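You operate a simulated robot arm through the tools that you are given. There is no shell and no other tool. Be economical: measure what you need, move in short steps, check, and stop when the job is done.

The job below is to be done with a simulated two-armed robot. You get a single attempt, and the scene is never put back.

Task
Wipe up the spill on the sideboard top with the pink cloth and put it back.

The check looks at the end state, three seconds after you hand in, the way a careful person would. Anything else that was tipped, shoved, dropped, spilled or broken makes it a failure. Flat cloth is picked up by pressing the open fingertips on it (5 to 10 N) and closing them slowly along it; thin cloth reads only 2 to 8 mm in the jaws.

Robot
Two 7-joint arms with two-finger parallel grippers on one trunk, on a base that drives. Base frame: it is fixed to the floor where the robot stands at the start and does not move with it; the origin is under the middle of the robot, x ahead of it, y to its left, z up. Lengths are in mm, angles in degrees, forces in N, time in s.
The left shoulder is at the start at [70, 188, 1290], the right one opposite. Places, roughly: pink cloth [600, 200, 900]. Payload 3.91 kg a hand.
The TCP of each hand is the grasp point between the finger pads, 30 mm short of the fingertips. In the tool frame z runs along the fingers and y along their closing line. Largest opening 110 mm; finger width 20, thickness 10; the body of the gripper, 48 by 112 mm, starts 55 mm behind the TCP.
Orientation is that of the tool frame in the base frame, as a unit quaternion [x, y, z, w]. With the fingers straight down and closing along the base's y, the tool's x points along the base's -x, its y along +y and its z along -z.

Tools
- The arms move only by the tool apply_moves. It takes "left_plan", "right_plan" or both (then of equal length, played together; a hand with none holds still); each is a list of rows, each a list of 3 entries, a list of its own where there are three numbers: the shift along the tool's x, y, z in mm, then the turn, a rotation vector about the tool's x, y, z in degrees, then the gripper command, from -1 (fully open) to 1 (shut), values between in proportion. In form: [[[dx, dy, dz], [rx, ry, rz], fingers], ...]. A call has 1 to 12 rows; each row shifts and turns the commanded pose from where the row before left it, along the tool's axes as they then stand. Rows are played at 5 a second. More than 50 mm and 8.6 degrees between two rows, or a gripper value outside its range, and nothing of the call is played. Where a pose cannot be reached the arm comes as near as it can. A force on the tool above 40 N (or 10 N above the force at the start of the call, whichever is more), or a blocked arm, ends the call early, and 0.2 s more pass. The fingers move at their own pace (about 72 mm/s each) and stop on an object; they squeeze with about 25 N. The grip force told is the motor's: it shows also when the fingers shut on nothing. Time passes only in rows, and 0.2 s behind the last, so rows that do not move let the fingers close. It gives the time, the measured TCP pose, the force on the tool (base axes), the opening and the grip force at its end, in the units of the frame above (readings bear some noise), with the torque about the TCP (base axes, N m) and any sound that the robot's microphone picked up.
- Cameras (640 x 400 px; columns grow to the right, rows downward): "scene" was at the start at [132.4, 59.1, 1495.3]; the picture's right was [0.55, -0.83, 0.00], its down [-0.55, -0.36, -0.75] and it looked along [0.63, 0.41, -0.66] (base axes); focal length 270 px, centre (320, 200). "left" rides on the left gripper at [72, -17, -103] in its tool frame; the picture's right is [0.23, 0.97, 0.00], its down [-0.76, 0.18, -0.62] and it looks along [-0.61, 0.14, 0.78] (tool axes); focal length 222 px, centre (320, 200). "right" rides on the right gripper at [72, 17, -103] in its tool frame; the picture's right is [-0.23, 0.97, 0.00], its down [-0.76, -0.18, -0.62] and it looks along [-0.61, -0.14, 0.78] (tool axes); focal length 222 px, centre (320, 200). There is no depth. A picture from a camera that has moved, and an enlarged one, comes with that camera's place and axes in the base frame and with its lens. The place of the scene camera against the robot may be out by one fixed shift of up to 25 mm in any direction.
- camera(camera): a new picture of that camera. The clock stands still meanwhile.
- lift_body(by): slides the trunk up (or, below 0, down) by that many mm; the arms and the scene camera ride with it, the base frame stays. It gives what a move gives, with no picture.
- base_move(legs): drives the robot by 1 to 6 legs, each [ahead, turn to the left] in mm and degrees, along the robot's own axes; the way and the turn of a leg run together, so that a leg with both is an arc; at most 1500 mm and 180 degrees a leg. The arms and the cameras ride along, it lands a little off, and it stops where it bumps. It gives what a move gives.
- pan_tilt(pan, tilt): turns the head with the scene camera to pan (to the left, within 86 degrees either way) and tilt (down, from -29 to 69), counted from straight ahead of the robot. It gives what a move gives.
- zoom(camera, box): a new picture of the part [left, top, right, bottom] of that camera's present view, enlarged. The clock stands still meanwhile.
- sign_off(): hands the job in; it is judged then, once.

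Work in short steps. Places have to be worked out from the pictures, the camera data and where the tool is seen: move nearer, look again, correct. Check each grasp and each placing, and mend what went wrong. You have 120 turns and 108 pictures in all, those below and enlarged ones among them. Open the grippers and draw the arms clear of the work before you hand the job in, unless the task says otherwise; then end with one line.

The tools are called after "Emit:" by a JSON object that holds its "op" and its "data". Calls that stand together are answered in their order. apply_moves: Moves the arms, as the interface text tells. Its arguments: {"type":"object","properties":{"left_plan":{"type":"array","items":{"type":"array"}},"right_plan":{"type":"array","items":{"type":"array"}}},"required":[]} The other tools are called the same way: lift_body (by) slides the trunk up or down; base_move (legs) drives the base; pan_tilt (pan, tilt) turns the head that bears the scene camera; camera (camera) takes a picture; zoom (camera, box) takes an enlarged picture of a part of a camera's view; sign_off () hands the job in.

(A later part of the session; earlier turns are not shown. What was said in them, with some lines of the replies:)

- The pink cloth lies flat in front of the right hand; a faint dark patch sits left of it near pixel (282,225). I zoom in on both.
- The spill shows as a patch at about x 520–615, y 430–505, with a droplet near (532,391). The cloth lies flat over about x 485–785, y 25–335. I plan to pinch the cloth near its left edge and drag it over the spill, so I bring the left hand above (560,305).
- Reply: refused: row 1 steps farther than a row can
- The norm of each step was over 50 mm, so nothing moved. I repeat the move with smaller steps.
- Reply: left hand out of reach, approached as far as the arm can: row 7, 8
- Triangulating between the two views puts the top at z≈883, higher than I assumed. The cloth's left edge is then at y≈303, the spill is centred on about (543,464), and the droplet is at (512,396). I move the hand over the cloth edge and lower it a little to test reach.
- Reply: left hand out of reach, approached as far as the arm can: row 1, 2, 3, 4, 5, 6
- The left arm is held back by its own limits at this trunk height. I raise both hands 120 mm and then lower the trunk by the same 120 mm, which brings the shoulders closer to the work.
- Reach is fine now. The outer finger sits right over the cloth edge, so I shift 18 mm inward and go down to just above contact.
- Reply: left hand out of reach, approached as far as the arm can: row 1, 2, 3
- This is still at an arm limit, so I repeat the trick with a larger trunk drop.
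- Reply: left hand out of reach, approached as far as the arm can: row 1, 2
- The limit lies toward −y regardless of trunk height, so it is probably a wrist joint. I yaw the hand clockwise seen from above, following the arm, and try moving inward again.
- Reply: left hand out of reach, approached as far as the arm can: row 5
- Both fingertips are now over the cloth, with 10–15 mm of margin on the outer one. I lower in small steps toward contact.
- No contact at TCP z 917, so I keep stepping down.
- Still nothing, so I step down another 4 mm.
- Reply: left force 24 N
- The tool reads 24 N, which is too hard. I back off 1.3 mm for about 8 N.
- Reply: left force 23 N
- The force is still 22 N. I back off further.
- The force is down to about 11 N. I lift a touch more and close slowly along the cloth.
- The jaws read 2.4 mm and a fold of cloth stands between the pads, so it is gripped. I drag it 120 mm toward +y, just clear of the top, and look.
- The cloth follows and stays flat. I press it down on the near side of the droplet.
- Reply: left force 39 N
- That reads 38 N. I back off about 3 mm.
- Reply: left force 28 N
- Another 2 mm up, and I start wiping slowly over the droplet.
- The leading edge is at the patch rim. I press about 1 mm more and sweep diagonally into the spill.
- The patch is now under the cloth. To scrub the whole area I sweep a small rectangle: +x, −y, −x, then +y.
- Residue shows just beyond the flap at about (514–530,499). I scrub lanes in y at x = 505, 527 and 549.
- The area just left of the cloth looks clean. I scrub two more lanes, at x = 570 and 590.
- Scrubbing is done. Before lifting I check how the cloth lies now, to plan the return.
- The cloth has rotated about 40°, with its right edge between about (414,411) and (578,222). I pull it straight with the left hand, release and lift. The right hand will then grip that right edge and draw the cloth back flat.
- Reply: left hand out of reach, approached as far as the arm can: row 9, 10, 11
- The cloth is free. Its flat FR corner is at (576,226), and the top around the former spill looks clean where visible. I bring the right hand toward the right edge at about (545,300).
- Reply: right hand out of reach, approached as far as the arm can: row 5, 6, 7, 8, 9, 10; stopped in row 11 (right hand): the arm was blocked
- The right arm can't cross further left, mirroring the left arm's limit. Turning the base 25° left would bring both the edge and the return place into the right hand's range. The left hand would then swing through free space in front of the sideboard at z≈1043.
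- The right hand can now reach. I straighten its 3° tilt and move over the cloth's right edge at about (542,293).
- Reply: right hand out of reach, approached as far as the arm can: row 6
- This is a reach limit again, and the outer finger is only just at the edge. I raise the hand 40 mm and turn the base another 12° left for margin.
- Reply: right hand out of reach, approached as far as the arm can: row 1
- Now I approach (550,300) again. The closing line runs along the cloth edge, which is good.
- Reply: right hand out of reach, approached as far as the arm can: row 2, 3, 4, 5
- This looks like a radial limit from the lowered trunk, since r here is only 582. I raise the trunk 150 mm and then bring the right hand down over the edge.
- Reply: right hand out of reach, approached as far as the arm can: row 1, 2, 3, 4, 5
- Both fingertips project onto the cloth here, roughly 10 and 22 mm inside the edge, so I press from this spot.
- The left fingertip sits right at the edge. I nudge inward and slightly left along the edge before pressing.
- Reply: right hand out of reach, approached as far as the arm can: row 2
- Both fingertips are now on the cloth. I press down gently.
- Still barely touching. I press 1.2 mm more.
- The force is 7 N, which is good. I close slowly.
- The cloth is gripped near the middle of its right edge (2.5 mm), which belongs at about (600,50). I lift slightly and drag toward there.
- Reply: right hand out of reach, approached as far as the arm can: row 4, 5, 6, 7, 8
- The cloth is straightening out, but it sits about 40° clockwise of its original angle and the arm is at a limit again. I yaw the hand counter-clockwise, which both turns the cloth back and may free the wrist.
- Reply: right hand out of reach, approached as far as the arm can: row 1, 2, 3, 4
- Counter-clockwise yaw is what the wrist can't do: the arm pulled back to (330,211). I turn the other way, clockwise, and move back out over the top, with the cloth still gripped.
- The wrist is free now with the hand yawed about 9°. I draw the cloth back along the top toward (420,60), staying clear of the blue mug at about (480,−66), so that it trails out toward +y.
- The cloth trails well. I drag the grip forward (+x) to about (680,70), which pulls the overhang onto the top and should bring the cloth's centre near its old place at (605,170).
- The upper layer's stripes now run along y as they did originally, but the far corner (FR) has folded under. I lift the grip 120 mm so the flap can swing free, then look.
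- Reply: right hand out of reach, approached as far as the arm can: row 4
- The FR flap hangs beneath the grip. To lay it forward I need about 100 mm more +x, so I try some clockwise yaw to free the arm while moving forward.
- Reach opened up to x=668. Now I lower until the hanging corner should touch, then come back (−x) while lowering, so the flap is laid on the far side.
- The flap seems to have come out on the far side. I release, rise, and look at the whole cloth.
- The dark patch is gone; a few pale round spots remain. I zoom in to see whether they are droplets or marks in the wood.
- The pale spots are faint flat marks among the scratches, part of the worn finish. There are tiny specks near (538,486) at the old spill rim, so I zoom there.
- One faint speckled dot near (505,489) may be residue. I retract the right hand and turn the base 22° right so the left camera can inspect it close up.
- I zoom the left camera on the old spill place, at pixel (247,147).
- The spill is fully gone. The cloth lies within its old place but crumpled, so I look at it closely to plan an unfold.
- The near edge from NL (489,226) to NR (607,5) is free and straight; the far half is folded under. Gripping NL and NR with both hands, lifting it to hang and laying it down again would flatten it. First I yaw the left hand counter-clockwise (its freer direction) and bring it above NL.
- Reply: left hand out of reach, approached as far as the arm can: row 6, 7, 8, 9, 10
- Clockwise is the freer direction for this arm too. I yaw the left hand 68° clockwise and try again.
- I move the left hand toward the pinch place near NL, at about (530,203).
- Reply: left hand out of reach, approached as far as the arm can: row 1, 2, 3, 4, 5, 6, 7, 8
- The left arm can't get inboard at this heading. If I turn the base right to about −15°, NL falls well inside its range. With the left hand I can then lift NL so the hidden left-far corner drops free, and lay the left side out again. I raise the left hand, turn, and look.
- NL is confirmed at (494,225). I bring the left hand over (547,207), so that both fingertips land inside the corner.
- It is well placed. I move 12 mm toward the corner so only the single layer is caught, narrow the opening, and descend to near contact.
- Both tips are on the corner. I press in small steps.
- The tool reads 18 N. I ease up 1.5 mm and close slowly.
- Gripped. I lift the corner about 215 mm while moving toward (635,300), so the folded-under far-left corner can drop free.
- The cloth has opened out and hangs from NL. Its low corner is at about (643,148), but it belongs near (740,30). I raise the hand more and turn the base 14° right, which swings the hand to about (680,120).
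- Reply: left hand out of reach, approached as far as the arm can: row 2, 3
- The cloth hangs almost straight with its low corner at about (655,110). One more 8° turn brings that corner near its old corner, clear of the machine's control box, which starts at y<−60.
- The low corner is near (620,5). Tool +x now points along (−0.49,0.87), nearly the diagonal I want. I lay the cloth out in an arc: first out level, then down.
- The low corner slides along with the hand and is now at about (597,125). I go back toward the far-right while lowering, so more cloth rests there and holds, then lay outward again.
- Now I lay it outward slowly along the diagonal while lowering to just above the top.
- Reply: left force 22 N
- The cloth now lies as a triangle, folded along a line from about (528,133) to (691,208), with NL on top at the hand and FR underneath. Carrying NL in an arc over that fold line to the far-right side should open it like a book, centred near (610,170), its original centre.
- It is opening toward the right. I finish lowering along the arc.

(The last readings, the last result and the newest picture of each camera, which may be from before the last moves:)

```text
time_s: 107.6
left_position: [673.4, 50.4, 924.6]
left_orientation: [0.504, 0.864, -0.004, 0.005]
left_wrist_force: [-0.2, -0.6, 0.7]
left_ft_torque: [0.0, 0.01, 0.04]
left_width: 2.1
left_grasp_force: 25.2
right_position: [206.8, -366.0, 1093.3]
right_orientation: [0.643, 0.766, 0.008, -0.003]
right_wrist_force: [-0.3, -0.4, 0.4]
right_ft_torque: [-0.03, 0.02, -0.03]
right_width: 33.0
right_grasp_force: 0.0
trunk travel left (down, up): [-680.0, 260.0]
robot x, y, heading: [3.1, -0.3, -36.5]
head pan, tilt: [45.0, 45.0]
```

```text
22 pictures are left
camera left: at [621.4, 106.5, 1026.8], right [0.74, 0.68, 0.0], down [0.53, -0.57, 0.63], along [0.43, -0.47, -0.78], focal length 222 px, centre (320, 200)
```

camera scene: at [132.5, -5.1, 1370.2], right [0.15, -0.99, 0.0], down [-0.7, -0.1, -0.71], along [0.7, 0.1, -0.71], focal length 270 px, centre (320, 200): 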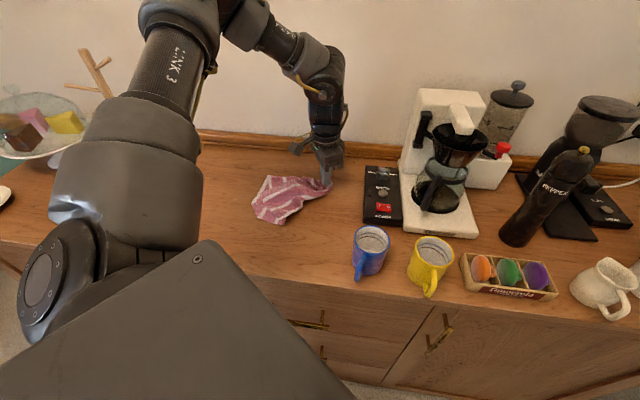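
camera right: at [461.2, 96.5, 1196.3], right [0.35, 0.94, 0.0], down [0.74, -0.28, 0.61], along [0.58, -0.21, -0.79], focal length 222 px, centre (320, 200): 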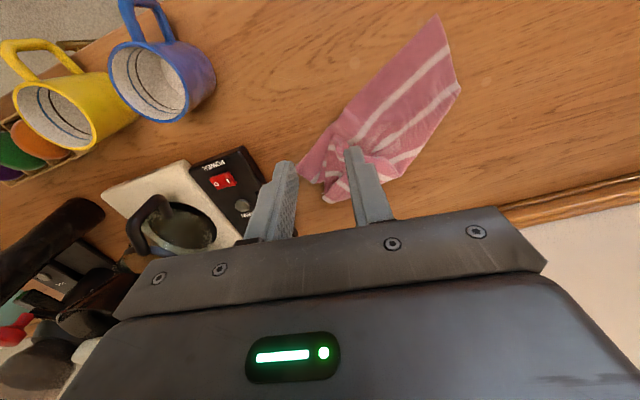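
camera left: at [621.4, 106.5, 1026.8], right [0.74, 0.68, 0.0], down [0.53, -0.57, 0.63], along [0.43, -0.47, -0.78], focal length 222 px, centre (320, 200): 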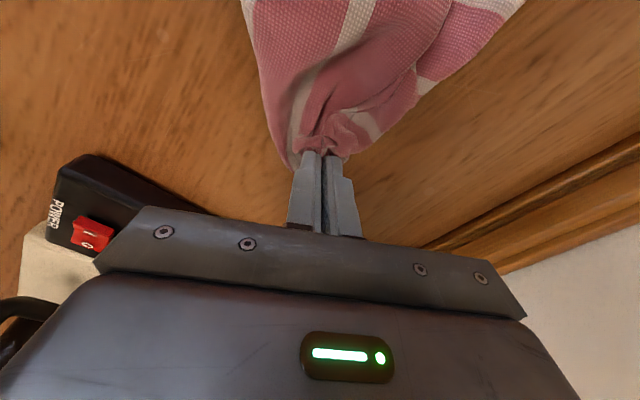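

The cloth's centre is now about (609,154), close to its original place. I press lightly, open the fingers slowly to spread the end, rise, and look from above.

Emit:
{"op": "apply_moves", "data": {"left_plan": [[[0, 0, 8], [0, 0, 0], 1], [[0, 0, 2], [0, 0, 0], 0.85], [[0, 0, 0], [0, 0, 0], 0.65], [[0, 0, 0], [0, 0, 0], 0.4], [[0, 0, 0], [0, 0, 0], 0.1], [[0, 0, -15], [0, 0, 0], 0.1], [[10, 0, -40], [0, 0, 0], 0.1], [[20, 0, -40], [0, 0, 0], 0.1], [[20, 0, -40], [0, 0, 0], 0.1], [[20, 0, -40], [0, 0, 0], 0.1], [[0, 0, 0], [0, 0, 0], 0.1]]}}

Emit:
{"op": "camera", "data": {"camera": "left"}}

Emit:
{"op": "zoom", "data": {"camera": "scene", "box": [230, 150, 358, 230]}}

```text
time_s: 110.0
left_position: [634.2, 111.9, 1086.7]
left_orientation: [0.505, 0.863, -0.001, 0.003]
left_wrist_force: [0.4, 0.5, -0.5]
left_ft_torque: [0.01, 0.01, 0.0]
left_width: 49.6
left_grasp_force: 0.2
right_position: [208.9, -365.5, 1093.6]
right_orientation: [0.643, 0.766, 0.007, -0.003]
right_wrist_force: [0.2, 0.1, -0.4]
right_ft_torque: [0.02, 0.01, 0.01]
right_width: 32.9
right_grasp_force: 0.0
trunk travel left (down, up): [-680.0, 260.0]
robot x, y, heading: [-0.2, -1.5, -36.4]
head pan, tilt: [45.0, 45.0]
```

```text
21 pictures are left
camera left: at [583.6, 168.1, 1190.4], right [0.74, 0.68, 0.0], down [0.53, -0.57, 0.63], along [0.42, -0.47, -0.78], focal length 222 px, centre (320, 200)
```

left: 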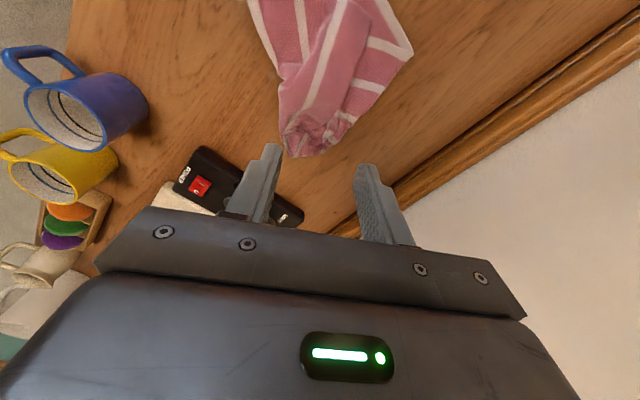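

```text
5.00 times, centred on (294, 190) of scene
camera zoom: at [134.2, -5.6, 1370.0], right [0.15, -0.99, 0.0], down [-0.7, -0.1, -0.71], along [0.7, 0.1, -0.71], focal length 1352 px, centre (450, 250)
```

zoom: 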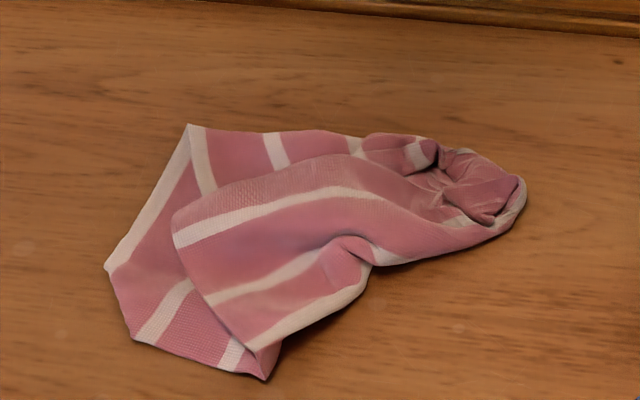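

The cloth is released with its centre about 20 mm from where it started. It is rumpled but entirely on the top, the spill is gone, and everything else stands untouched. I draw the left arm up and back, open both grippers, and take a last look.

Emit:
{"op": "apply_moves", "data": {"left_plan": [[[0, 0, -40], [0, 0, 0], -0.5], [[12, -22, -30], [0, 0, 0], -1], [[15, -26, 0], [0, 0, 0], -1], [[15, -26, 0], [0, 0, 0], -1], [[15, -26, 0], [0, 0, 0], -1], [[15, -26, 0], [0, 0, 0], -1], [[15, -26, 0], [0, 0, 0], -1], [[0, 0, 0], [0, 0, 0], -1]], "right_plan": [[[0, 0, 0], [0, 0, 0], -0.5], [[0, 0, 0], [0, 0, 0], -1], [[0, 0, 0], [0, 0, 0], -1], [[0, 0, 0], [0, 0, 0], -1], [[0, 0, 0], [0, 0, 0], -1], [[0, 0, 0], [0, 0, 0], -1], [[0, 0, 0], [0, 0, 0], -1], [[0, 0, 0], [0, 0, 0], -1]]}}

Emit:
{"op": "pan_tilt", "data": {"pan": 65, "tilt": 40}}

Emit:
{"op": "camera", "data": {"camera": "scene"}}

```text
time_s: 111.8
left_position: [459.8, 110.8, 1153.2]
left_orientation: [0.503, 0.864, -0.002, 0.003]
left_wrist_force: [-0.7, 0.4, -0.1]
left_ft_torque: [0.0, 0.03, -0.02]
left_width: 110.1
left_grasp_force: 0.1
right_position: [207.9, -365.5, 1093.2]
right_orientation: [0.643, 0.766, 0.007, -0.003]
right_wrist_force: [-0.1, 0.7, 0.3]
right_ft_torque: [0.0, 0.0, 0.0]
right_width: 110.0
right_grasp_force: 0.0
trunk travel left (down, up): [-680.0, 260.0]
robot x, y, heading: [-1.9, -3.9, -36.5]
head pan, tilt: [45.0, 45.0]
```

```text
time_s: 112.7
left_position: [460.0, 110.9, 1154.5]
left_orientation: [0.504, 0.864, -0.003, 0.003]
left_wrist_force: [0.5, 0.5, -0.3]
left_ft_torque: [0.02, -0.04, 0.01]
left_width: 110.3
left_grasp_force: 0.1
right_position: [207.9, -365.0, 1094.8]
right_orientation: [0.642, 0.767, 0.007, -0.002]
right_wrist_force: [-0.2, -0.1, 0.0]
right_ft_torque: [-0.01, 0.0, -0.04]
right_width: 110.0
right_grasp_force: 0.1
trunk travel left (down, up): [-680.0, 260.0]
robot x, y, heading: [-2.2, 1.9, -36.4]
head pan, tilt: [65.0, 40.0]
```

```text
19 pictures are left
camera scene: at [126.9, 23.3, 1377.5], right [0.48, -0.88, 0.0], down [-0.57, -0.31, -0.77], along [0.67, 0.36, -0.64], focal length 270 px, centre (320, 200)
```

scene: 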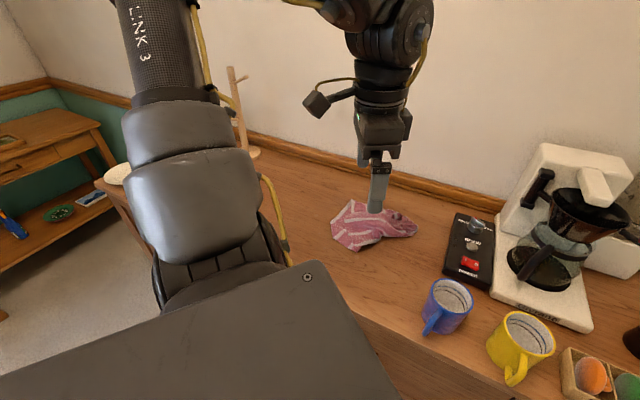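

Everything stands in order. I pull the left hand back clear of the sideboard, then hand in.

Emit:
{"op": "apply_moves", "data": {"left_plan": [[[15, -26, -10], [0, 0, 0], -1], [[15, -26, -10], [0, 0, 0], -1], [[15, -26, -10], [0, 0, 0], -1], [[15, -26, -10], [0, 0, 0], -1], [[0, 0, 0], [0, 0, 0], -1]]}}

Emit:
{"op": "camera", "data": {"camera": "scene"}}

```text
time_s: 113.8
left_position: [397.8, 109.8, 1187.8]
left_orientation: [0.505, 0.863, -0.003, 0.004]
left_wrist_force: [-0.4, 0.0, -0.3]
left_ft_torque: [0.01, 0.03, 0.03]
left_width: 109.9
left_grasp_force: 0.2
left hand out of reach, approached as far as the arm can: row 2, 3, 4
right_position: [208.7, -365.9, 1093.9]
right_orientation: [0.643, 0.766, 0.007, -0.002]
right_wrist_force: [-0.1, -0.2, 0.6]
right_ft_torque: [0.01, 0.01, -0.01]
right_width: 110.0
right_grasp_force: 0.0
trunk travel left (down, up): [-680.0, 260.0]
robot x, y, heading: [-2.8, -3.0, -36.5]
head pan, tilt: [65.0, 40.0]
```

```text
18 pictures are left
camera scene: at [127.5, 22.3, 1377.4], right [0.48, -0.88, 0.0], down [-0.57, -0.31, -0.77], along [0.67, 0.37, -0.64], focal length 270 px, centre (320, 200)
```

scene: 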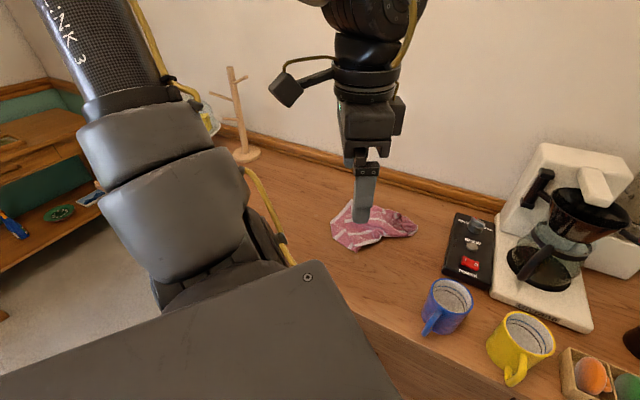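

The arms are clear, both grippers are open, the spill is wiped and the cloth is back at its place. I hand in.

Emit:
{"op": "sign_off", "data": {}}

```text
The job is handed in.
```

I wiped up the spill and put the pink cloth back within about 20 mm of where it was, but it lies rumpled and partly folded, not spread flat as it was at the start; I saw nothing else disturbed.
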